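You operate a simulated robot arm through the tools that you are given. There is no shell and no other tool. Be economical: measure what you need, move in short steps, check, and stop when the job is done.

Carry out the task below with a simulated robot arm. There is one attempt and no reset: what you move stays moved.

TASK
Clamp the blue gland in the vise, tighten its nut, then unclamp it.
Fine: leave it standing in the open vise, and the black table's other two glands alone.
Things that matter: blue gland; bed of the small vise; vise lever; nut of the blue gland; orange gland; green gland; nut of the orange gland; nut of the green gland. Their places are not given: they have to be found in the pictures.

It is judged by the outcome, as a careful person would: the job done as asked, and still so three seconds after it is handed in. It fails if anything else is knocked over, pushed out of place, dropped, spilled or broken.

THE ROBOT
A 6-joint arm with a two-finger parallel gripper, fixed in place. Base frame: the origin is at the foot of the arm, x ahead of it, y to its left, z up. Lengths are in mm, angles in rad, forces in N, time in s.
With the tool pointing down near the work surface it reaches from about 140 to 580 mm from the base axis. Its first joint turns from -1.152 to 1.152 rad. Payload 2.1 kg.
Tool frame: the origin (TCP) lies between the finger pads and is the grasp point; the fingertips stand 30 mm ahead of it; z points along the fingers, y is the line along which they close. The gripper opens to 94 mm. The fingers are 28 mm wide and 10 mm thick; the gripper's body (50 by 96 mm) begins 55 mm behind the TCP.
Orientation is that of the tool frame in the base frame, as a unit quaternion [w, x, y, z]. With the fingers straight down and closing along the base's y, the tool's x points along the base's -x, its y along +y and its z along -z.

THE INTERFACE
- The arm moves only by the tool arm_command. Its argument "motion" is a list of rows, each a list of 7 numbers: the turn, a rotation vector about the tool's x, y, z in rad, then the shift along the tool's x, y, z in mm, then the closure, from 0 (fully open) to 1 (shut). In form: [[rx, ry, rz, tx, ty, tz, jaw], ...]. A call has 1 to 10 rows; each row shifts and turns the commanded pose from where the row before left it, along the tool's axes as they then stand. A row lasts 0.2 s, in which the tool goes at most 50 mm and 0.15 rad; a call with a longer step from one row to the next is refused whole, and so is a gripper value outside its range. A pose out of reach is approached as far as the arm can. The call stops where the force on the tool passes 40 N (or 10 N more than at its start, if that is more) or the arm is blocked; 0.2 s more then pass. The fingers move at their own pace (about 72 mm/s each) and stop on an object; they squeeze with about 20 N. The grip force told is the motor's: it shows also when the fingers shut on nothing. Time passes only in rows, and 0.2 s behind the last, so rows that do not move let the fingers close. It gives the time, the measured TCP pose, the force on the tool (base axes), the opening and the grip force at its end, in the units of the frame above (readings bear some noise).
- Cameras (640 x 400 px; columns grow to the right, rows downward): "scene" is fixed at [59.6, -375.3, 483.5]; the picture's right is [0.73, -0.68, 0.00], its down [-0.38, -0.40, -0.83] and it looks along [0.57, 0.61, -0.55] (base axes); focal length 285 px, centre (320, 200). "wrist" rides on the gripper at [-37, 0, -58] in the tool frame; the picture's right is [0.00, -1.00, 0.00], its down [0.97, 0.00, -0.24] and it looks along [0.24, 0.00, 0.97] (tool axes); focal length 218 px, centre (320, 200).
- grab_frame(camera): a new picture of that camera. No time passes.
- locate(camera, pixels): for up to 12 pixels [column, row] of the newest picture of that camera ("zoom" is the newest enlarged one), the place [x, y, z] in the base frame of the surface seen there, good to about 2 mm. No time passes.
- close_up(camera, box): a new picture of the part [left, top, right, bottom] of that camera's present view, enlarged. No time passes.
- close_job(): hands the job in; it is judged then, once.

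Work in short steps. Measure before you move; look again where a grasp or a placing could have gone wrong, and mend it. You have 80 turns and 38 pictures in all, the two below and enlarged ones among them. Open the gripper and draw the arm clear of the work before you hand the job in, unless the task says otherwise; then end with one line.

The tools are called after "Call:" as name(argument=value, ...) on one line, values as JSON. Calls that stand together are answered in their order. arm_command: Moves the arm, as the interface text tells. Its arguments: {"type":"object","properties":{"motion":{"type":"array","items":{"type":"array","items":{"type":"number"}}}},"required":["motion"]} The other tools are called the same way: grab_frame (camera) takes a picture; locate (camera, pixels) gives the place of the surface under pixels of a picture; close_up (camera, box) takes an enlarged picture of a part of a camera's view; close_job () hands the job in.

At the start:

```text
t: 0.0
tool_pos: [358.8, 142.4, 341.0]
ee_rot: [0.001, 0.001, 1.0, 0.0]
wrist_force: [0.8, 0.3, 0.7]
gripper_width: 94.0
grasp_force: 0.1
```

scene: 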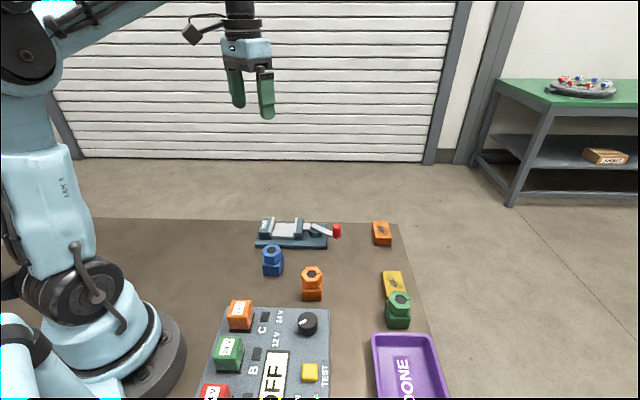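
wrist: 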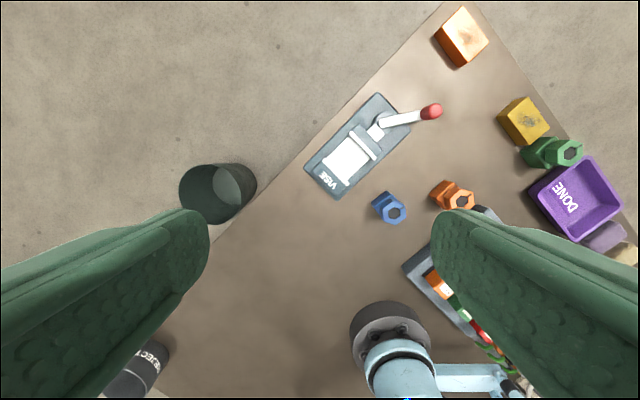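

The blue gland is near scene (272,260), with the vise behind it at (292,235) and its red lever at (337,231). I'll enlarge that area in both views.

Call:
close_up(camera="scene", box=[230, 200, 430, 325])

Call:
close_up(camera="wrist", box=[280, 80, 500, 240])

Call:
locate(camera="wrist", pixels=[[393, 209], [382, 203], [349, 160], [432, 111], [379, 130], [364, 143], [325, 180], [459, 196], [572, 152], [395, 122], [376, 94], [400, 125]])

```text
3.20 times, centred on (330, 262) of scene
```

zoom: 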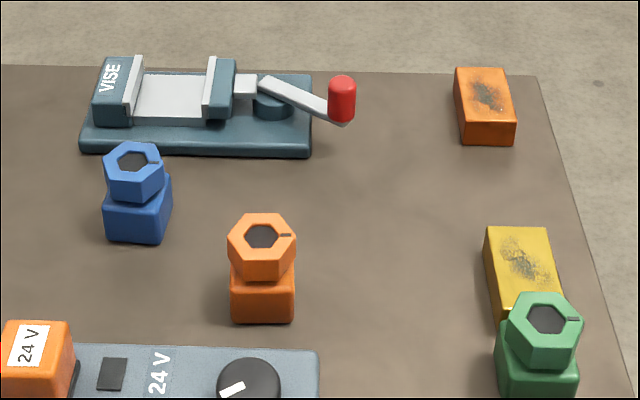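

```text
2.50 times, centred on (390, 160) of wrist
```

zoom: 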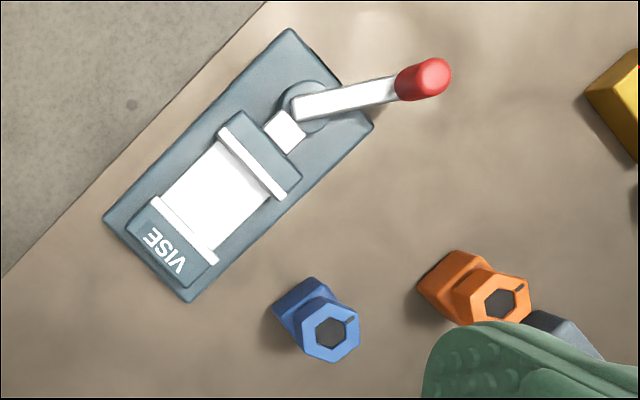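

```text
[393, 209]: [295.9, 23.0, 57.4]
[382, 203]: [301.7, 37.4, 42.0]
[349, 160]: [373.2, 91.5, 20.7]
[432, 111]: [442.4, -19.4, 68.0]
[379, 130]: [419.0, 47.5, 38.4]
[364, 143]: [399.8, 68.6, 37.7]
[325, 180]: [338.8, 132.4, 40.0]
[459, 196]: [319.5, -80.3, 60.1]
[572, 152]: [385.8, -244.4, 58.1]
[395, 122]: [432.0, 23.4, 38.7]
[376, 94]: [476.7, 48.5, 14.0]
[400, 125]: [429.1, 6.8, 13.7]
```

The vise bed is the white area between the jaws. I'll measure the jaw faces, the gland's body and nut, and the lever in the wrist enlargement.

Call:
locate(camera="zoom", pixels=[[160, 197], [216, 261], [222, 130], [284, 197], [188, 228], [250, 170], [297, 106], [390, 92], [425, 80], [296, 280], [352, 318], [312, 352]])

Call:
close_up(camera="wrist", box=[360, 180, 420, 230])

Call:
close_up(camera="scene", box=[250, 210, 346, 282])

```text
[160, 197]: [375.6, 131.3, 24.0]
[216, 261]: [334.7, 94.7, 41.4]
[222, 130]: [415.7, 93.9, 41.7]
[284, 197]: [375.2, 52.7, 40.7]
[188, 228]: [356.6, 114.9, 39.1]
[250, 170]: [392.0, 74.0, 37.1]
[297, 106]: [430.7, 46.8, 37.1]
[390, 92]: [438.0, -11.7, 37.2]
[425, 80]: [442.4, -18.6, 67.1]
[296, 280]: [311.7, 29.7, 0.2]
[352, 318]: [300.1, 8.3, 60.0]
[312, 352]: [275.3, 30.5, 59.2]
```

```text
8.00 times, centred on (390, 205) of wrist
```

zoom: 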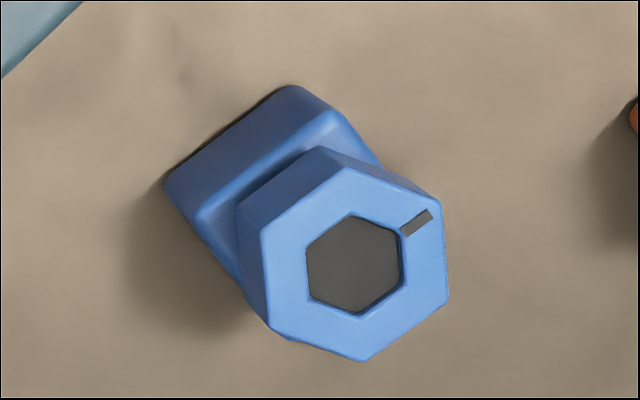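

```text
5.56 times, centred on (298, 246) of scene
```

zoom: 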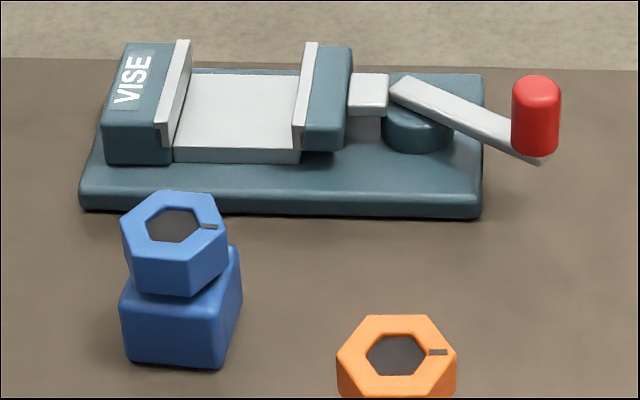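

Call:
locate(camera="wrist", pixels=[[396, 191.8], [381.3, 202.8], [402, 194.6], [385.5, 207.5], [407, 200.5], [394, 199], [401, 201.5], [393.3, 206.5], [415, 206], [415, 217], [406, 224.5], [412, 208]])

Call:
locate(camera="zoom", pixels=[[128, 355], [211, 362], [240, 250], [215, 305], [125, 300], [175, 290], [220, 245], [172, 335], [236, 295], [180, 192], [170, 150], [300, 150]])

```text
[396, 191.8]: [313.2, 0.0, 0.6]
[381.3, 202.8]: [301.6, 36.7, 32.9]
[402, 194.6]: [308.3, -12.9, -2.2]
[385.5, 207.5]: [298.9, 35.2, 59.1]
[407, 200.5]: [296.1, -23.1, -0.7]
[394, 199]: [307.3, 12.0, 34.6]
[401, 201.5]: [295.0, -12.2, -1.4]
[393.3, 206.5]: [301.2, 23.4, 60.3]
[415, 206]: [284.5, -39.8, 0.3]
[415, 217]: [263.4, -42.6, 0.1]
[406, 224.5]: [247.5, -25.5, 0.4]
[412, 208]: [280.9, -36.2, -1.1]
```

```text
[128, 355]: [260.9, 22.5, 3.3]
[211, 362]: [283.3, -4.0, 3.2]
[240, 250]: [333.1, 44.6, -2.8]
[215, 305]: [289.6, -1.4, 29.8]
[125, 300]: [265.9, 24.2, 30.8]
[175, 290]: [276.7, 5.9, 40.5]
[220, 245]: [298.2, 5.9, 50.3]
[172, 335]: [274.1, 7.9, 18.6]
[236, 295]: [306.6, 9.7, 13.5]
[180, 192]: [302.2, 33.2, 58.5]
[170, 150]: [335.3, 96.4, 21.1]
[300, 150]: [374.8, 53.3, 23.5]
```

Call:
locate(camera="wrist", pixels=[[386.5, 192], [371.8, 202.8], [391, 195], [376, 207], [395.5, 199.5], [394, 199], [393.3, 213], [404, 206], [405, 216], [395.5, 224], [385, 221], [384, 209]])

Call:
locate(camera="zoom", pixels=[[124, 225], [147, 195], [207, 197], [224, 232], [190, 261], [134, 256], [210, 226], [130, 320], [200, 325], [215, 325], [235, 275], [160, 290]])

```text
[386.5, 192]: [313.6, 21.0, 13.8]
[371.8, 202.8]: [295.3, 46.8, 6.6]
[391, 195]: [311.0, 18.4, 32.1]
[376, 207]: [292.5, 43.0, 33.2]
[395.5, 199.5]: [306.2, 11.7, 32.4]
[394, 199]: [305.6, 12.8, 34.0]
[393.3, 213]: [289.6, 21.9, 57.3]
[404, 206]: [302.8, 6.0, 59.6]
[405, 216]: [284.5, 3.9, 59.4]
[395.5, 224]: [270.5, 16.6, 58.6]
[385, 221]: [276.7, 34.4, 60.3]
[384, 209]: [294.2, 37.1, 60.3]
```

```text
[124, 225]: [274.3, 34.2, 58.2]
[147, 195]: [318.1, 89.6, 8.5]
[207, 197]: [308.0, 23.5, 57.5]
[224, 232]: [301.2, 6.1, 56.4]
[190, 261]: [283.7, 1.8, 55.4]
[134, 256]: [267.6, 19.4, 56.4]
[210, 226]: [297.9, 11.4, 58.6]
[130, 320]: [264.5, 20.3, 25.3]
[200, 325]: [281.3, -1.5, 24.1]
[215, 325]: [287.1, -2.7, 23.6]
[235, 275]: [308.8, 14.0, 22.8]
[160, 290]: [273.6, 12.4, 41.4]
```

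The blue body is centred at about (288, 21.5), top z≈34, long axis at about 37.5°. The nut top is at z≈59. The vise gap is about 58 mm, centred at (375, 94) and lying along −45°. I'll move above the gland with the fingers along 37.5°.

Call:
arm_command(motion=[[0, 0, 0, 23.4, -40.4, 0, 0], [0, 0, 0, 23.4, -40.4, 0, 0], [0, 0, 0, 23.4, -40.4, 0, 0], [0, 0, 0.15, 0, 0, 25, 0], [0, 0, 0.15, 0, 0, 25, 0], [0, 0, 0.15, 0, 0, 25, 0], [0, 0, 0.15, 0, 0, 25, 0], [0, 0, 0.15, 0, 0, 25, 0], [0, 0, 0.15, 0, 0, 25, 0], [0, 0, 0.016, 0, 0, 20, 0]])

Call:
grab_frame(camera="wrist")

```text
t: 2.2
tool_pos: [289.5, 22.4, 169.9]
ee_rot: [0.0, 0.443, 0.897, 0.001]
wrist_force: [0.1, -0.3, -0.3]
gripper_width: 93.9
grasp_force: 0.1
```

```text
31 pictures are left
```

wrist: 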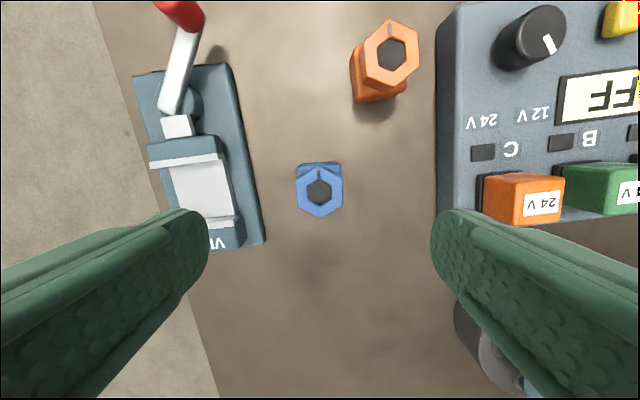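

Call:
close_up(camera="wrist", box=[280, 150, 360, 230])

Call:
locate(camera="wrist", pixels=[[437, 200], [437, 150], [470, 150], [490, 200], [265, 240], [298, 165], [341, 165], [296, 205], [343, 203], [320, 193]])

```text
5.00 times, centred on (320, 190) of wrist
```

zoom: 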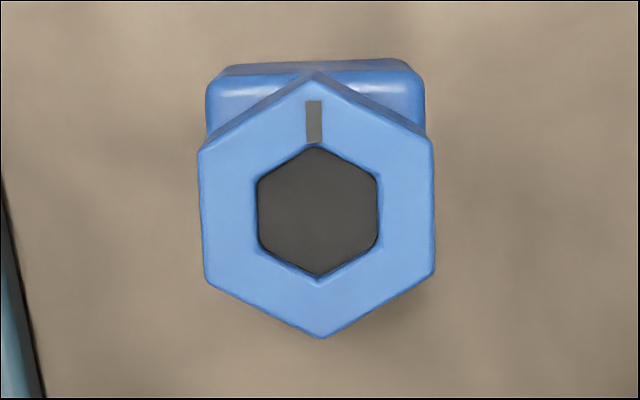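

```text
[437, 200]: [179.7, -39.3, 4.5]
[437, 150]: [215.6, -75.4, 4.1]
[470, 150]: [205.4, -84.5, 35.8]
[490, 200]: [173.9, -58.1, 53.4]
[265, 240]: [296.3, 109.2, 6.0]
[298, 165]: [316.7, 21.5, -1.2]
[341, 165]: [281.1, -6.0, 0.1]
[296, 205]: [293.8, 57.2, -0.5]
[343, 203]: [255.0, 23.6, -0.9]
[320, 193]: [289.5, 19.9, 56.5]
```

The body is turned about 2.5° counter-clockwise from the tool and otherwise centred, with the nut aligned to it. I'll trim the yaw, descend to z≈38 and close.

Call:
arm_command(motion=[[0, 0, -0.045, -1, -1, 30, 0], [0, 0, 0, 0, 0, 30, 0], [0, 0, 0, 0, 0, 30, 0], [0, 0, 0, 0, 0, 22, 0], [0, 0, 0, 0, 0, 20, 0], [0, 0, 0, 0, 0, 0, 0.5], [0, 0, 0, 0, 0, 0, 0.9], [0, 0, 0, 0, 0, 0, 0.9], [0, 0, 0, 0, 0, 0, 0.9]])

Call:
grab_frame(camera="scene")

```text
t: 4.2
tool_pos: [289.2, 20.3, 39.0]
ee_rot: [0.0, 0.421, 0.907, 0.001]
wrist_force: [0.4, 0.0, 0.1]
gripper_width: 41.9
grasp_force: 20.4
```

```text
29 pictures are left
```

scene: 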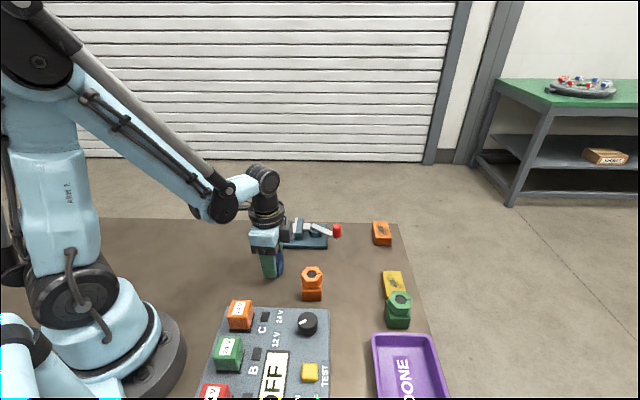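

Gripped at 41.9 mm. I'll lift, turn to 45° and move above the bed centre at (375, 94).

Call:
arm_command(motion=[[0, 0, 0, 0, 0, -30, 0.9], [0, 0, 0, 0, 0, -35, 0.9], [0, 0, -0.084, 0, 0, -15, 0.9], [0, 0, 0, -2.15, 28.2, 0, 0.9], [0, 0, 0, -2.15, 28.2, 0, 0.9], [0, 0, 0, -2.15, 28.2, 0, 0.9], [0, 0, 0, -2.15, 28.2, 0, 0.9], [0, 0, 0, 0, 0, 0, 0.9]])

Call:
grab_frame(camera="wrist")

Call:
close_up(camera="scene", box=[230, 160, 390, 260])

```text
t: 6.0
tool_pos: [374.5, 94.1, 118.9]
ee_rot: [0.0, 0.384, 0.923, 0.001]
wrist_force: [0.5, -0.5, -1.3]
gripper_width: 41.9
grasp_force: 20.0
```

```text
28 pictures are left
```

wrist: 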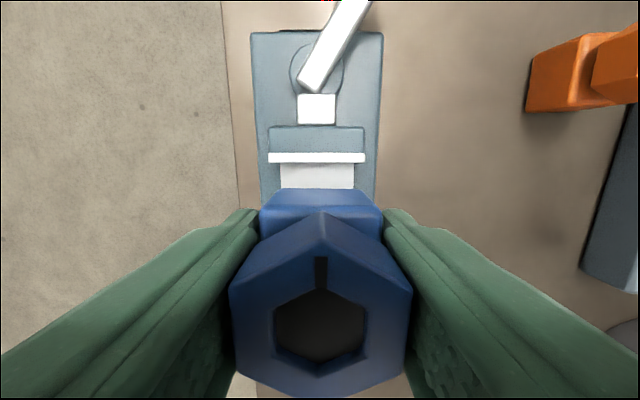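

```text
4.00 times, centred on (310, 210) of scene
```

zoom: 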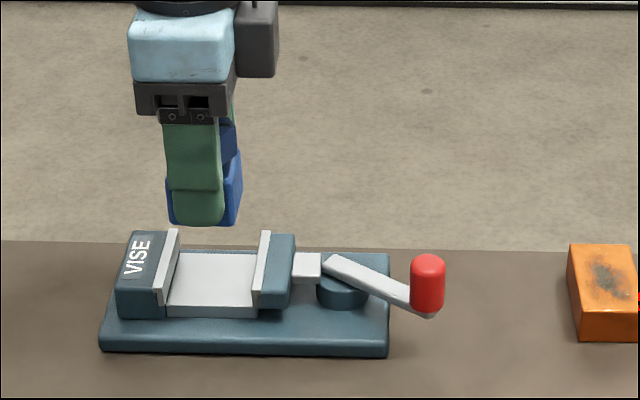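

Call:
locate(camera="wrist", pixels=[[271, 157], [363, 157], [283, 178], [352, 178], [318, 160]])

Call:
locate(camera="zoom", pixels=[[168, 303], [256, 306], [262, 240], [172, 235], [210, 280], [225, 222], [172, 220]])

```text
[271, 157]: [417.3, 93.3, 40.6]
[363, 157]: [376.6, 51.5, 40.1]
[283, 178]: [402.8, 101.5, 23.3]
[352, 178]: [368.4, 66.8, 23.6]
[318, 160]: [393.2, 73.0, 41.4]
```

```text
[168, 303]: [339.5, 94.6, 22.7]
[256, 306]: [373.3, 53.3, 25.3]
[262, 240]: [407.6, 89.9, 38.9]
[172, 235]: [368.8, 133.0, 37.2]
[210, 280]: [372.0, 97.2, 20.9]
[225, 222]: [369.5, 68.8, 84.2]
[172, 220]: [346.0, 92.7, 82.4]
```

The gland is centred over the bed, whose top is at z≈22. I'll lower to just above it, then ease down.

Call:
arm_command(motion=[[0, 0, 0, 0, 0, 20, 0.9], [0, 0, 0, 0, 0, 20, 0.9], [0, 0, 0, 0, 0, 12, 0.9], [0, 0, 0, 0, 0, 4, 0.9], [0, 0, 0, 0, 0, 1, 0.9], [0, 0, 0, 0, 0, 0, 0.9]])

Call:
close_up(camera="scene", box=[230, 180, 390, 280])

```text
t: 7.4
tool_pos: [374.2, 94.6, 62.3]
ee_rot: [0.001, 0.383, 0.924, 0.002]
wrist_force: [-0.6, 2.1, 23.7]
gripper_width: 41.9
grasp_force: 20.4
```

```text
4.00 times, centred on (310, 230) of scene
```

zoom: 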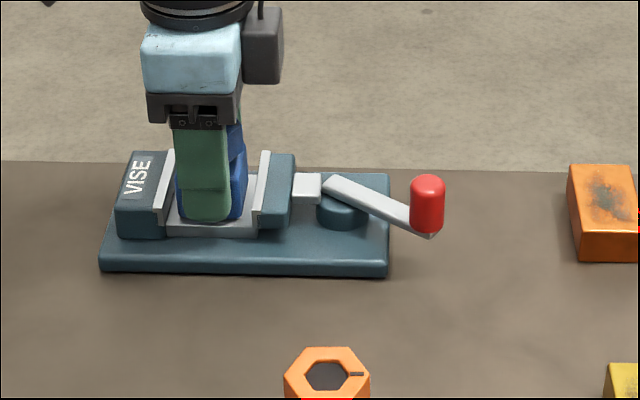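

The gland is seated on the bed (23.7 N contact). I'll release it, lift and move above the red knob.

Call:
arm_command(motion=[[0, 0, 0, 0, 0, -0.5, 0.5], [0, 0, 0, 0, 0, 0, 0], [0, 0, 0, 0, 0, 0, 0], [0, 0, 0, 0, 0, -44, 0], [0, 0, 0, 0, 0, -44, 0], [0, 0, 0, -42.8, -10.7, 0, 0], [0, 0, 0, -42.8, -10.7, 0, 0], [0, 0, 0, -42.8, -10.7, 0, 0], [0, 0, 0.15, 0, 0, 0, 0], [0, 0, 0.15, 0, 0, 0, 0]])

Call:
arm_command(motion=[[0, 0, 0.15, 0, 0, 0, 0.2], [0, 0, 0.15, 0, 0, 0, 0.5]])

Call:
grab_frame(camera="wrist")

Call:
grab_frame(camera="scene")

```text
t: 9.6
tool_pos: [441.9, -18.4, 149.5]
ee_rot: [-0.001, 0.518, 0.855, 0.001]
wrist_force: [0.1, 0.7, -0.3]
gripper_width: 93.9
grasp_force: 0.2
```

```text
t: 10.2
tool_pos: [442.9, -19.3, 149.0]
ee_rot: [0.0, 0.64, 0.768, 0.001]
wrist_force: [0.7, 0.8, 0.5]
gripper_width: 46.7
grasp_force: 0.1
```

```text
25 pictures are left
```

wrist: 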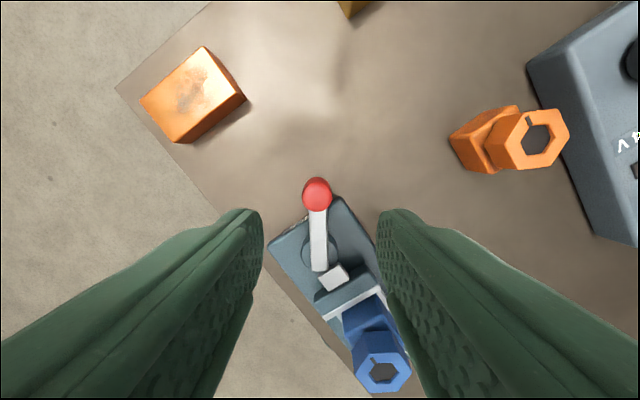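

```text
24 pictures are left
```

scene: 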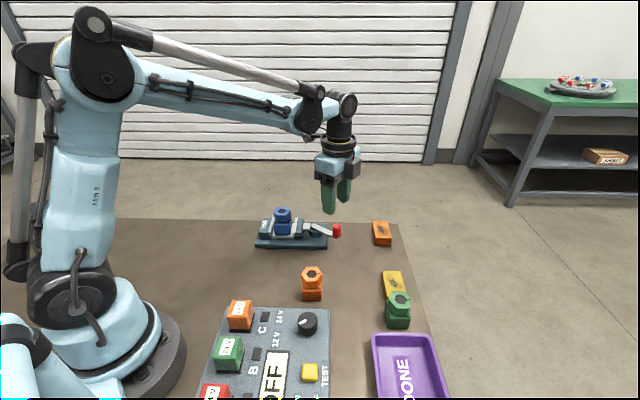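

Call:
locate(camera="wrist", pixels=[[317, 190], [305, 195], [330, 195], [317, 207], [319, 218], [319, 265], [317, 180]])

Call:
close_up(camera="scene", box=[250, 200, 350, 260])

```text
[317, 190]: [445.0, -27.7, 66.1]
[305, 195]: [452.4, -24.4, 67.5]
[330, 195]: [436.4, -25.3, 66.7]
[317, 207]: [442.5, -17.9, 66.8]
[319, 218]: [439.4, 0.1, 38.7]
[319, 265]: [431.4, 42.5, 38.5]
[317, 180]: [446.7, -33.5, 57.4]
```

```text
6.40 times, centred on (300, 230) of scene
```

zoom: 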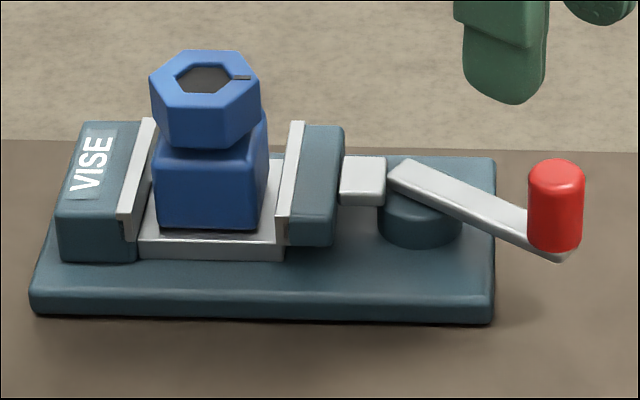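

The knob is centred at about (444, −25), z 40–67, and the pivot is near (432, 37). I'll bracket the knob loosely.

Call:
arm_command(motion=[[0, 0, 0, -5.8, 0, 20, 0.5], [0, 0, 0, 0, 0, 30, 0.5], [0, 0, 0, 0, 0, 22, 0.5], [0, 0, 0, 0, 0, 0, 0.72], [0, 0, 0, 0, 0, 0, 0.72]])

Call:
arm_command(motion=[[0, 0, -0.1, 0.3, 6.3, 0, 0.72], [0, 0, -0.1, 0.3, 6.3, 0, 0.72], [0, 0, -0.1, 0.3, 6.3, 0, 0.72]])

Call:
close_up(camera="scene", box=[250, 180, 380, 260])

```text
t: 11.4
tool_pos: [443.0, -25.1, 76.2]
ee_rot: [0.0, 0.639, 0.769, 0.001]
wrist_force: [0.4, 0.0, -0.5]
gripper_width: 26.3
grasp_force: 0.5
```

```text
t: 12.2
tool_pos: [461.1, -19.1, 76.6]
ee_rot: [0.0, 0.515, 0.857, 0.001]
wrist_force: [-0.1, -1.1, 0.0]
gripper_width: 26.7
grasp_force: 0.3
```

```text
4.92 times, centred on (315, 220) of scene
```

zoom: 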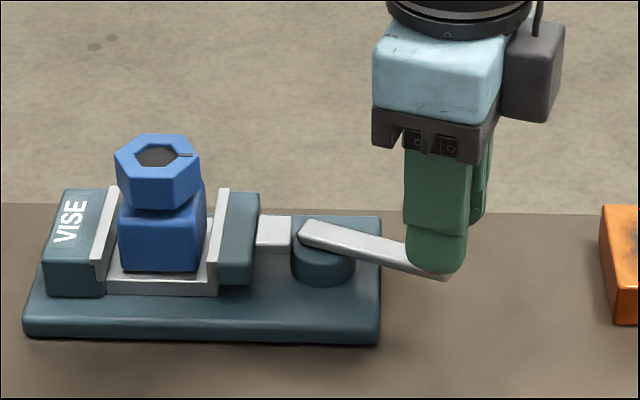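

The lever swings freely along the expected arc. I'll continue counter-clockwise.

Call:
arm_command(motion=[[0, 0, -0.1, 0.3, 6.3, 0, 0.72], [0, 0, -0.1, 0.3, 6.3, 0, 0.72], [0, 0, -0.1, 0.3, 6.3, 0, 0.72], [0, 0, -0.1, 0.3, 6.3, 0, 0.72], [0, 0, -0.1, 0.3, 6.3, 0, 0.72], [0, 0, -0.1, 0.3, 6.3, 0, 0.72]])

Call:
close_up(camera="scene", box=[250, 180, 380, 260])

```text
t: 13.6
tool_pos: [488.4, 7.9, 78.5]
ee_rot: [-0.001, 0.24, 0.971, 0.001]
wrist_force: [-0.8, -0.3, 0.2]
gripper_width: 26.6
grasp_force: 0.3
```

```text
4.92 times, centred on (315, 220) of scene
```

zoom: 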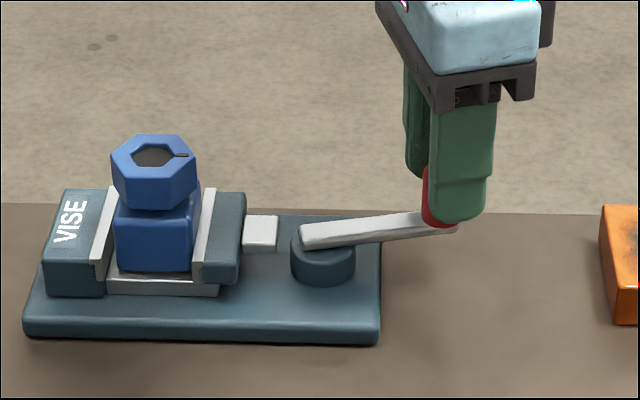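

The jaw is moving in and has started to push the gland. I'll continue until it is firm.

Call:
arm_command(motion=[[0, 0, -0.1, 0.3, 6.3, 1, 0.72], [0, 0, -0.1, 0.3, 6.3, 0.5, 0.72], [0, 0, -0.1, 0.3, 6.3, 0, 0.72], [0, 0, -0.1, 0.3, 6.3, 0, 0.72], [0, 0, -0.1, 0.3, 6.3, 0, 0.72], [0, 0, -0.1, 0.3, 6.3, 0, 0.72]])

Call:
close_up(camera="scene", box=[250, 180, 380, 260])

```text
t: 15.0
tool_pos: [494.3, 37.9, 76.9]
ee_rot: [0.0, -0.055, 0.998, -0.004]
wrist_force: [-8.8, -32.3, -0.6]
gripper_width: 43.9
grasp_force: 15.3
```

```text
4.92 times, centred on (315, 220) of scene
```

zoom: 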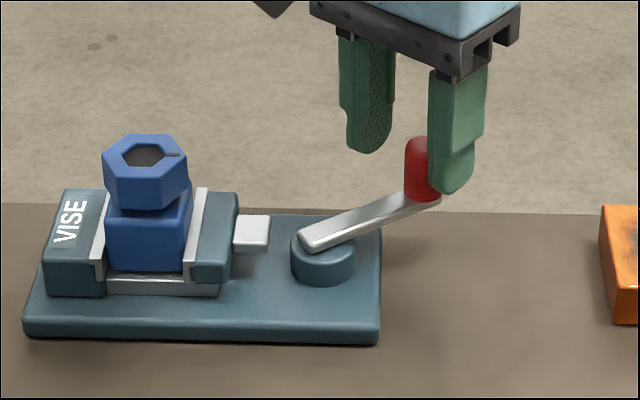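

The gland is now between both jaws and the lever resists with 32 N. I'll back off slightly and see whether the lever holds.

Call:
arm_command(motion=[[0, 0, 0, 0, -8, 0, 0.6], [0, 0, 0, 0, -8, 0, 0.5], [0, 0, 0, 0, 0, 0, 0.5]])

Call:
grab_frame(camera="wrist")

Call:
close_up(camera="scene", box=[250, 180, 380, 260])

```text
t: 15.8
tool_pos: [496.6, 28.3, 76.3]
ee_rot: [0.001, -0.058, 0.998, 0.0]
wrist_force: [0.1, -0.8, -1.0]
gripper_width: 46.7
grasp_force: 0.2
```

```text
19 pictures are left
```

wrist: 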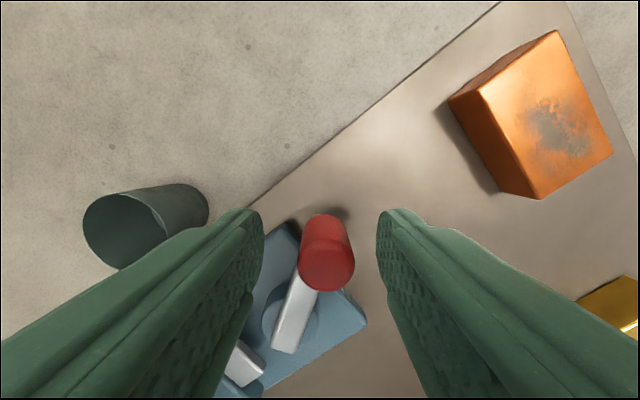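

```text
4.92 times, centred on (315, 220) of scene
```

zoom: 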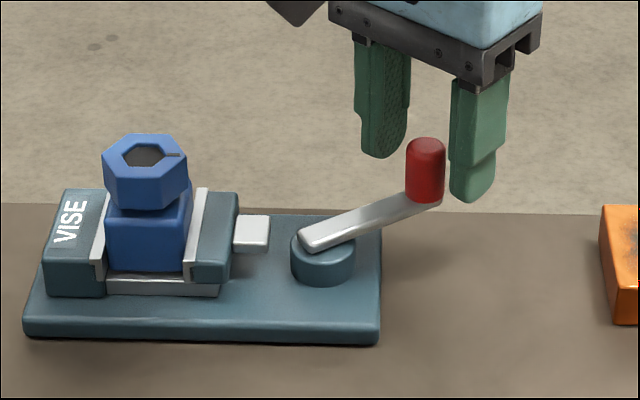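

Call:
locate(camera="wrist", pixels=[[328, 262], [302, 262], [353, 262], [290, 335]])

Call:
locate(camera="zoom", pixels=[[425, 145], [103, 265], [185, 270], [196, 192], [104, 195], [145, 158]])

```text
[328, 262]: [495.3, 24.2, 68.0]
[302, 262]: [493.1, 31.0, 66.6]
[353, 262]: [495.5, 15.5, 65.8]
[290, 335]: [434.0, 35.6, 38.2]
```

```text
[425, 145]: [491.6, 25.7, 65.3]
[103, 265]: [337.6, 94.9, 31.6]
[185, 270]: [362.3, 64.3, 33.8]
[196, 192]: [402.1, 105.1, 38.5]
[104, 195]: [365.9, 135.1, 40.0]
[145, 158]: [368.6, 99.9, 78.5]
```

The lever stays at about −12°. To be sure of the clamp, I'll push the knob once more with shut fingers from behind.

Call:
arm_command(motion=[[0, 0, 0, 0, 0, -40, 0.5], [0, 0, 0, 5, -34, 0, 1], [0, 0, 0, 0, 0, 0, 1], [0, 0, 0, 0, 0, 20, 1], [0, 0, 0, 0, 0, 20, 1], [0, 0, 0, 0, 5, 0, 1]])

Call:
arm_command(motion=[[0, 0, 0, 0, 3, 0, 1], [0, 0, 0, 0, 3, 0, 1], [0, 0, 0, 0, 3, 0, 1], [0, 0, 0, 0, 3, 0, 1], [0, 0, 0, 0, 3, 0, 1]])

Call:
close_up(camera="scene", box=[250, 180, 380, 260])

```text
t: 17.2
tool_pos: [495.1, -1.3, 76.4]
ee_rot: [0.0, -0.058, 0.998, 0.002]
wrist_force: [-0.7, 0.0, -0.2]
gripper_width: 0.0
grasp_force: 20.4
```

```text
t: 18.4
tool_pos: [494.2, 8.4, 76.8]
ee_rot: [0.001, -0.054, 0.999, -0.006]
wrist_force: [4.6, -35.0, 3.3]
gripper_width: 0.0
grasp_force: 20.3
```

```text
4.92 times, centred on (315, 220) of scene
```

zoom: 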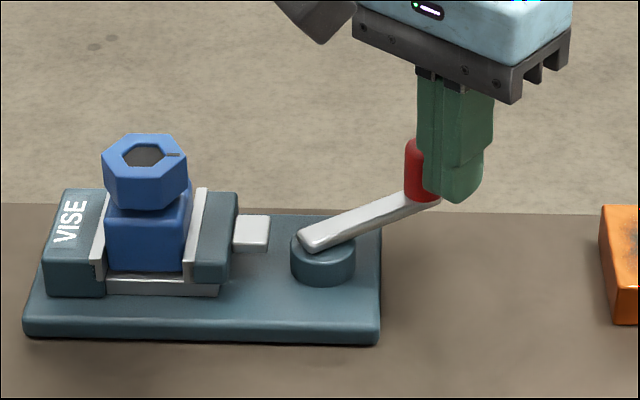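

The push was firm at 35 N with no further motion, so the gland is clamped. I'll back off, lift and go above the nut with the fingers at 105° to match a pair of flats.

Call:
arm_command(motion=[[0, 0, 0, 0, -8, 0, 1], [0, 0, 0, 0, 0, -45, 1], [0, 0, 0, 0, 0, -35, 0.5], [0, 0, 0, 28.5, 28.4, 0, 0.3], [0, 0, 0, 28.5, 28.4, 0, 0.3], [0, 0, 0, 28.5, 28.4, 0, 0.3], [0, 0, 0, 28.5, 28.4, 0, 0.3], [0, 0, -0.14, 0, 0, 0, 0.3], [0, 0, 0, 0, 0, 0, 0.3]])

Call:
close_up(camera="wrist", box=[220, 120, 420, 280])

```text
t: 20.4
tool_pos: [368.1, 105.2, 156.6]
ee_rot: [0.001, -0.127, 0.992, 0.001]
wrist_force: [-0.3, -1.0, 0.6]
gripper_width: 65.9
grasp_force: 0.0
```

```text
2.50 times, centred on (320, 200) of wrist
```

zoom: 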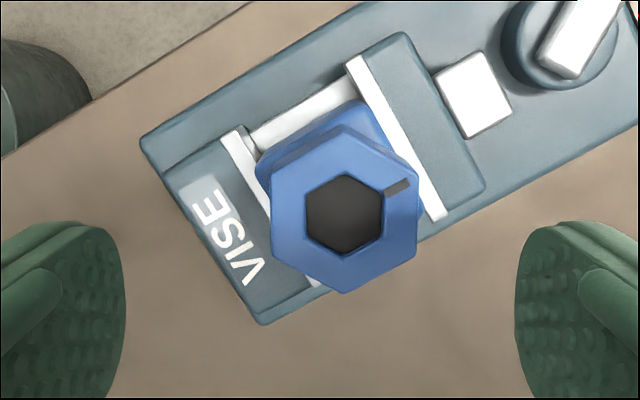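

Call:
locate(camera="zoom", pixels=[[342, 126], [415, 165], [414, 250], [345, 291], [273, 252], [273, 168], [343, 212], [350, 115], [260, 185], [365, 85], [240, 130]])

```text
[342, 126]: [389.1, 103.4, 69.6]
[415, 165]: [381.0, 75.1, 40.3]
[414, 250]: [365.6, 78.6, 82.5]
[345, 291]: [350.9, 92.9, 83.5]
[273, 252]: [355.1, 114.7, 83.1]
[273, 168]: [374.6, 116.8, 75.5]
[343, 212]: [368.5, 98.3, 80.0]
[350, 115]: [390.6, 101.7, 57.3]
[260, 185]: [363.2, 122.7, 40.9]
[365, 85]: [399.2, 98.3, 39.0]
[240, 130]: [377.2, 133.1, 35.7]
```

The nut centre is about (368.5, 98.3), top z≈82, and its flats are parallel to the fingers. I'll descend until the tips are at z≈62, above the body top at 56, and grip the nut.

Call:
arm_command(motion=[[0, 0, 0, 1.3, -6.8, 15, 0.3], [0, 0, 0, 0, 0, 25, 0.3], [0, 0, 0, 0, 0, 24.5, 0.3], [0, 0, 0, 0, 0, 0, 0.7], [0, 0, 0, 0, 0, 0, 0.9], [0, 0, 0, 0, 0, 0, 0.9]])

Call:
close_up(camera="scene", box=[230, 170, 360, 260])

```text
t: 21.8
tool_pos: [369.0, 99.4, 92.2]
ee_rot: [0.001, -0.127, 0.992, 0.001]
wrist_force: [-1.4, 0.8, -2.3]
gripper_width: 41.6
grasp_force: 20.1
```

```text
4.44 times, centred on (295, 215) of scene
```

zoom: 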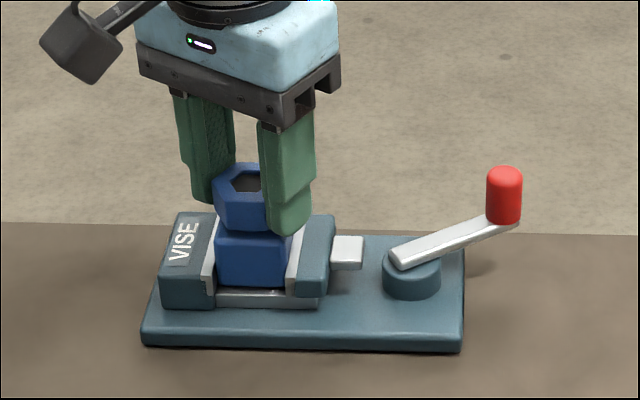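

The grip reads 41.6 mm, a bit wider than the 37 mm I estimated across the flats. I'll check with the wrist camera.

Call:
grab_frame(camera="wrist")

```text
14 pictures are left
```

wrist: 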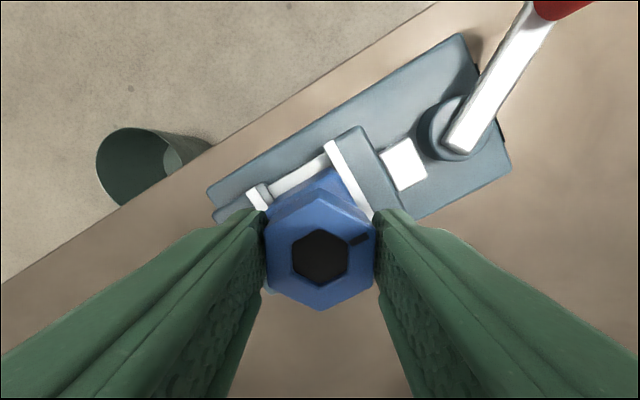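

The nut is held squarely on its flats. I'll turn clockwise seen from above (+rz).

Call:
arm_command(motion=[[0, 0, 0.1, 0, 0, 0, 0.9], [0, 0, 0.1, 0, 0, 0, 0.9], [0, 0, 0.1, 0, 0, 0, 0.9], [0, 0, 0.1, 0, 0, 0, 0.9], [0, 0, 0.1, 0, 0, 0, 0.9]])

Call:
close_up(camera="wrist", box=[220, 120, 420, 320])

```text
t: 23.0
tool_pos: [369.1, 99.0, 92.6]
ee_rot: [0.0, 0.124, 0.992, 0.003]
wrist_force: [5.9, 6.9, 17.8]
gripper_width: 41.8
grasp_force: 19.5
```

```text
2.00 times, centred on (320, 220) of wrist
```

zoom: 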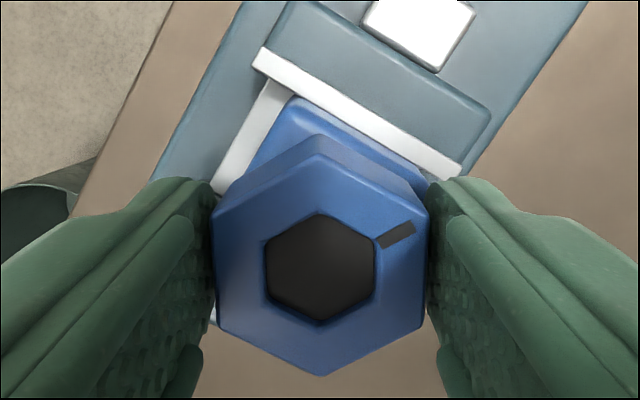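

Call:
locate(camera="zoom", pixels=[[320, 190], [250, 220], [390, 310], [320, 350], [280, 125], [320, 260], [350, 115]])

Call:
arm_command(motion=[[0, 0, 0, 0, 0, 0, 0.9]])

Call:
close_up(camera="scene", box=[250, 180, 346, 240])

```text
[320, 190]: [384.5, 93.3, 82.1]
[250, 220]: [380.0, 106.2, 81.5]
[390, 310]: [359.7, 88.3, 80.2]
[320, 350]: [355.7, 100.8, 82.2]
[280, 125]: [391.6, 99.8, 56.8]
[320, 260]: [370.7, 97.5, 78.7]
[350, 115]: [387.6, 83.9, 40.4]
```

```text
t: 23.4
tool_pos: [369.0, 99.2, 91.5]
ee_rot: [0.0, 0.122, 0.993, 0.002]
wrist_force: [6.8, 9.6, 18.3]
gripper_width: 41.7
grasp_force: 20.6
```

```text
6.67 times, centred on (298, 210) of scene
```

zoom: 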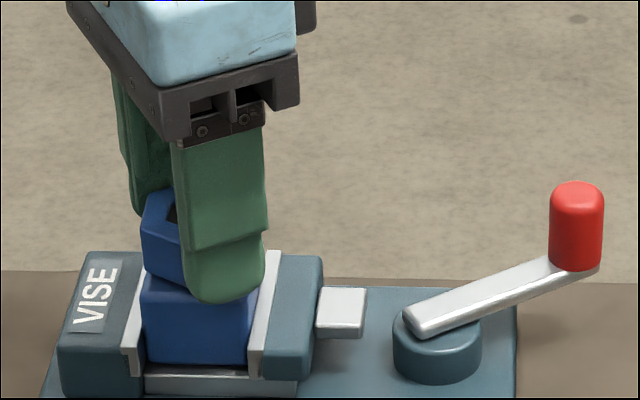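

The nut turned about 29° with the gripper while the body stayed in line with the jaws. I'll continue clockwise.

Call:
arm_command(motion=[[0, 0, 0.1, 0, 0, 0, 0.9], [0, 0, 0.1, 0, 0, 0, 0.9], [0, 0, 0.1, 0, 0, 0, 0.9], [0, 0, 0.1, 0, 0, 0, 0.9], [0, 0, 0.1, 0, 0, 0, 0.9]])

Call:
close_up(camera="wrist", box=[220, 120, 420, 320])

```text
t: 24.6
tool_pos: [369.3, 98.2, 92.0]
ee_rot: [0.0, 0.366, 0.931, 0.002]
wrist_force: [2.1, 9.9, 0.5]
gripper_width: 41.9
grasp_force: 19.5
```

```text
2.00 times, centred on (320, 220) of wrist
```

zoom: 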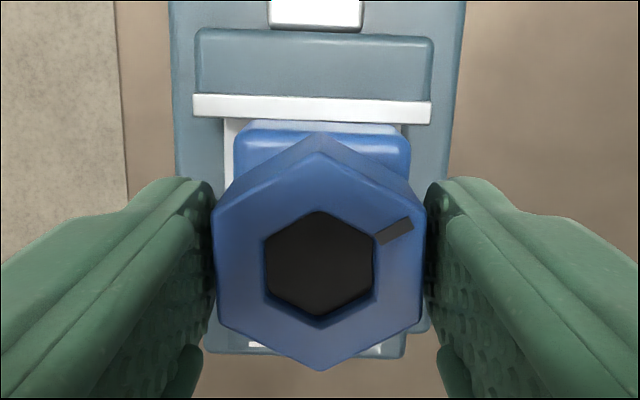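

About 58° turned and the body has not moved in the jaws. I'll continue.

Call:
arm_command(motion=[[0, 0, 0.1, 0, 0, 0, 0.9], [0, 0, 0.1, 0, 0, 0, 0.9], [0, 0, 0.1, 0, 0, 0, 0.9], [0, 0, 0.1, 0, 0, 0, 0.9], [0, 0, 0.1, 0, 0, 0, 0.9]])

Call:
close_up(camera="wrist", box=[220, 120, 420, 320])

```text
t: 25.8
tool_pos: [369.2, 98.1, 91.8]
ee_rot: [0.0, 0.584, 0.812, 0.0]
wrist_force: [-1.2, 1.1, -8.0]
gripper_width: 41.5
grasp_force: 20.3
```

```text
2.00 times, centred on (320, 220) of wrist
```

zoom: 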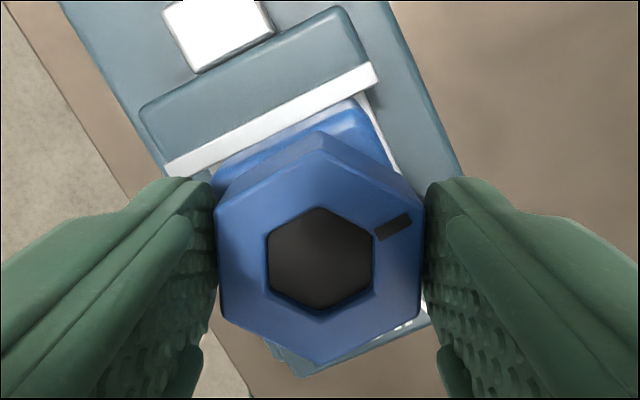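

Call:
arm_command(motion=[[0, 0, 0.1, 0, 0, 0, 0.9], [0, 0, 0.1, 0, 0, 0, 0.9], [0, 0, 0.1, 0, 0, 0, 0.9], [0, 0, 0.1, 0, 0, 0, 0.9], [0, 0, 0.1, 0, 0, 0, 0.9]])

Call:
close_up(camera="wrist", box=[220, 120, 420, 320])

```text
t: 27.0
tool_pos: [369.0, 99.3, 92.6]
ee_rot: [-0.001, 0.767, 0.641, 0.002]
wrist_force: [0.1, 0.3, 2.6]
gripper_width: 40.4
grasp_force: 20.3
```

```text
2.00 times, centred on (320, 220) of wrist
```

zoom: 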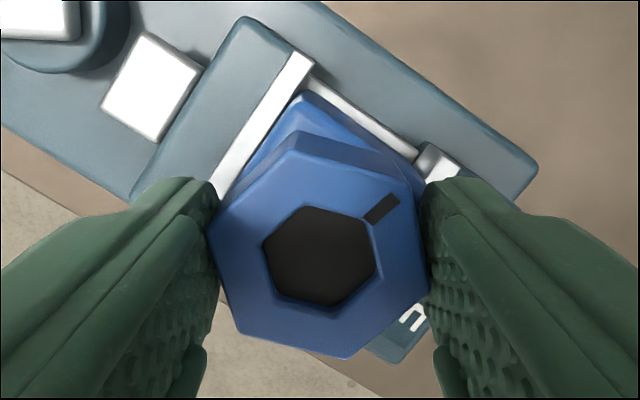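

The nut now lags the fingers by about 12°, so it stopped after roughly 100° and is tight. I'll open, realign with the flats, regrip and try a bit more to confirm.

Call:
arm_command(motion=[[0, 0, 0, 0, 0, 0, 0.4], [0, 0, 0, 0, 0, 0, 0.4], [0, 0, -0.12, 0, 0, 0, 0.4], [0, 0, -0.11, 0, 0, 0, 0.4], [0, 0, 0, 0, 0, 0, 0.9], [0, 0, 0, 0, 0, 0, 0.9], [0, 0, 0, 0, 0, 0, 0.9]])

Call:
arm_command(motion=[[0, 0, 0.08, 0, 0, 0, 0.9], [0, 0, 0.08, 0, 0, 0, 0.9], [0, 0, 0.08, 0, 0, 0, 0.9]])

Call:
close_up(camera="wrist", box=[220, 120, 420, 320])

```text
t: 28.6
tool_pos: [368.2, 98.1, 93.2]
ee_rot: [0.0, 0.687, 0.727, 0.002]
wrist_force: [-3.3, -0.2, -0.1]
gripper_width: 41.7
grasp_force: 19.9
```

```text
t: 29.4
tool_pos: [368.6, 99.7, 91.6]
ee_rot: [-0.001, 0.77, 0.638, 0.001]
wrist_force: [-1.8, -0.4, 2.9]
gripper_width: 40.4
grasp_force: 20.3
```

```text
2.00 times, centred on (320, 220) of wrist
```

zoom: 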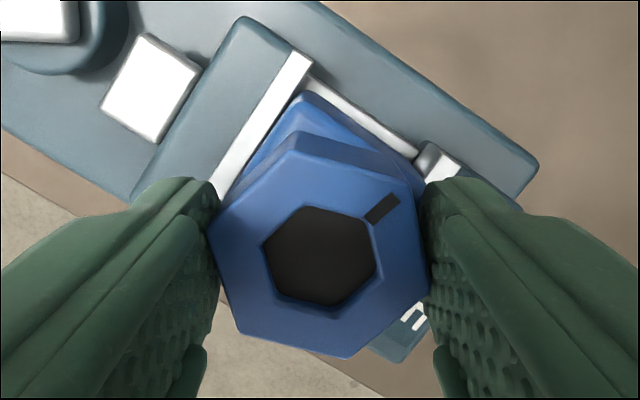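

The nut stopped at the same angle again, so it is tight. I'll release, lift clear and turn toward the lever's tangent.

Call:
arm_command(motion=[[0, 0, 0, 0, 0, 0, 0.4], [0, 0, 0, 0, 0, 0, 0.3], [0, 0, 0, 0, 0, 0, 0.3], [0, 0, 0, 0, 0, -30, 0.3], [0, 0, 0, 0, 0, -35, 0.3], [0, 0, -0.15, 0, 0, 0, 0.5], [0, 0, -0.15, 0, 0, 0, 0.5], [0, 0, -0.15, 0, 0, 0, 0.5], [0, 0, -0.15, 0, 0, 0, 0.5], [0, 0, -0.15, 0, 0, 0, 0.5]])

Call:
arm_command(motion=[[0, 0, -0.15, 0, 0, 0, 0.5], [0, 0, -0.15, 0, 0, 0, 0.5], [0, 0, -0.15, 0, 0, 0, 0.5], [0, 0, -0.15, 0, 0, 0, 0.5], [0, 0, -0.15, 0, 0, 0, 0.5], [0, 0, -0.05, 0, 0, 0, 0.5], [0, 0, 0, -34.3, -11.9, 0, 0.5], [0, 0, 0, -34.3, -11.9, 0, 0.5], [0, 0, 0, -34.3, -11.9, 0, 0.5], [0, 0, 0, -34.3, -11.9, 0, 0.5]])

Call:
grab_frame(camera="wrist")

```text
t: 31.6
tool_pos: [368.0, 98.9, 156.1]
ee_rot: [0.0, 0.482, 0.876, 0.001]
wrist_force: [-0.3, 0.4, 0.2]
gripper_width: 47.2
grasp_force: 0.2
```

```text
t: 33.8
tool_pos: [492.9, 21.6, 158.3]
ee_rot: [0.0, 0.103, 0.995, 0.002]
wrist_force: [-0.5, 0.4, -0.4]
gripper_width: 47.3
grasp_force: 0.1
```

```text
7 pictures are left
```

wrist: 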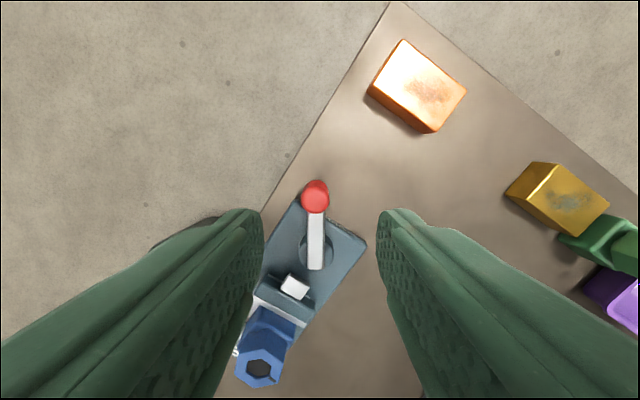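

Call:
locate(camera="wrist", pixels=[[315, 198], [303, 198], [328, 198], [316, 210]])

```text
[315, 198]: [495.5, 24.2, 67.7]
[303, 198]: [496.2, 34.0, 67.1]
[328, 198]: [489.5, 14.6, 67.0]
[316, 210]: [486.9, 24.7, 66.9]
```

The knob is at (494, 24.5). I'll trim the position, descend, bracket it and swing the lever back clockwise.

Call:
arm_command(motion=[[0, 0, 0, -0.5, 3, 30, 0.5], [0, 0, 0, 0, 0, 30, 0.5], [0, 0, 0, 0, 0, 21.5, 0.5], [0, 0, 0, 0, 0, 0, 0.72], [0, 0, 0, 0, 0, 0, 0.72]])

Call:
arm_command(motion=[[0, 0, 0.1, 0.3, -6.3, 0, 0.72], [0, 0, 0.1, 0.3, -6.3, 0, 0.72], [0, 0, 0.1, 0.3, -6.3, 0, 0.72], [0, 0, 0.1, 0.3, -6.3, 0, 0.72], [0, 0, 0.1, 0.3, -6.3, 0, 0.72], [0, 0, 0.1, 0.3, -6.3, 0, 0.72]])

```text
t: 35.0
tool_pos: [494.0, 26.2, 75.4]
ee_rot: [0.001, 0.103, 0.995, 0.001]
wrist_force: [0.3, 0.5, -0.6]
gripper_width: 26.4
grasp_force: 0.1
```

```text
t: 36.4
tool_pos: [476.3, -5.2, 74.9]
ee_rot: [0.0, 0.394, 0.919, 0.002]
wrist_force: [0.0, 0.3, 0.1]
gripper_width: 26.8
grasp_force: 0.5
```

Call:
arm_command(motion=[[0, 0, 0.1, 0.3, -6.3, -1, 0.72], [0, 0, 0.1, 0.3, -6.3, 0, 0.72], [0, 0, 0.1, 0.3, -6.3, 0, 0.72], [0, 0, 0.1, 0.3, -6.3, 0, 0.72], [0, 0, 0.1, 0.3, -6.3, 0, 0.72], [0, 0, 0.1, 0.3, -6.3, 0, 0.72]])

Call:
close_up(camera="scene", box=[250, 180, 380, 260])

```text
t: 37.8
tool_pos: [442.9, -23.8, 76.6]
ee_rot: [0.0, 0.647, 0.762, 0.002]
wrist_force: [0.0, -0.1, -1.1]
gripper_width: 26.4
grasp_force: 0.0
```

```text
4.92 times, centred on (315, 220) of scene
```

zoom: 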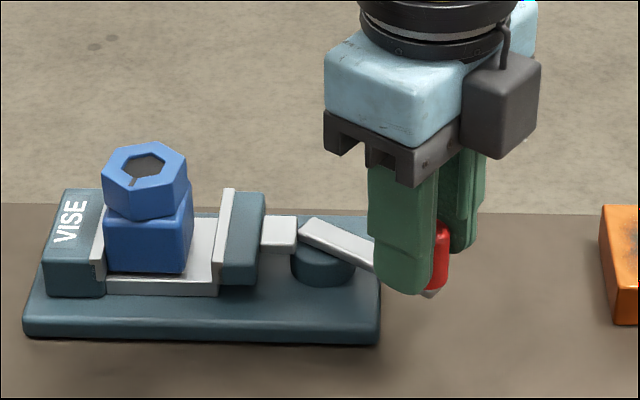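

The vise is open, the gland stands free and the nut tick has turned. I'll give the lever one last small nudge to its open end, then open the fingers and lift clear.

Call:
arm_command(motion=[[0, 0, 0, 0, -3, 0, 0.72], [0, 0, 0, 0, 0, 0, 0.72]])

Call:
arm_command(motion=[[0, 0, 0, 0, 1, 0, 0.5], [0, 0, 0, 0, 0, 0, 0.4], [0, 0, 0, 0, 0, -40, 0.4], [0, 0, 0, 0, 0, -45, 0.2], [0, 0, 0, 0, 0, -45, 0], [0, 0, 0, 0, 0, -40, 0], [0, 0, 0, 0, 0, 0, 0]])

Call:
grab_frame(camera="scene")

Call:
close_up(camera="scene", box=[240, 190, 440, 330])

```text
t: 38.4
tool_pos: [439.5, -23.5, 77.4]
ee_rot: [0.001, 0.647, 0.763, 0.002]
wrist_force: [6.6, 1.2, -2.0]
gripper_width: 29.8
grasp_force: 2.5
```

```text
t: 40.0
tool_pos: [439.8, -21.4, 247.2]
ee_rot: [0.0, 0.647, 0.763, 0.001]
wrist_force: [-0.4, 0.6, -0.1]
gripper_width: 93.9
grasp_force: 0.0
```

```text
5 pictures are left
```

scene: 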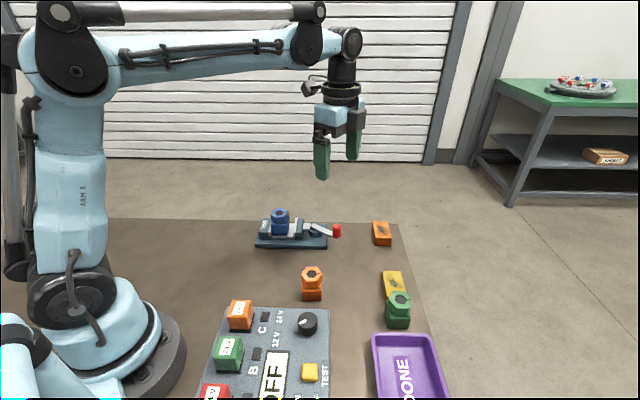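

```text
2.86 times, centred on (340, 260) of scene
```

zoom: 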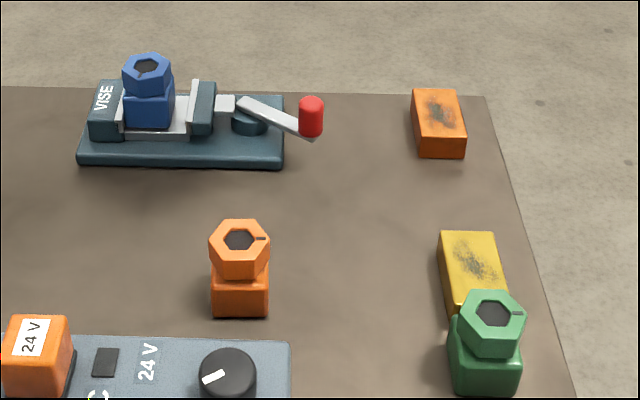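

The vise is fully open with the blue gland standing on its bed. The orange and green glands are untouched, and the arm is clear with the gripper open, so I'm handing in.

Call:
close_job()

```text
The job is handed in.
```

The blue gland was clamped, its nut turned clockwise about 100° until it stopped, and it now stands unclamped in the open vise; the orange and green glands were not touched.
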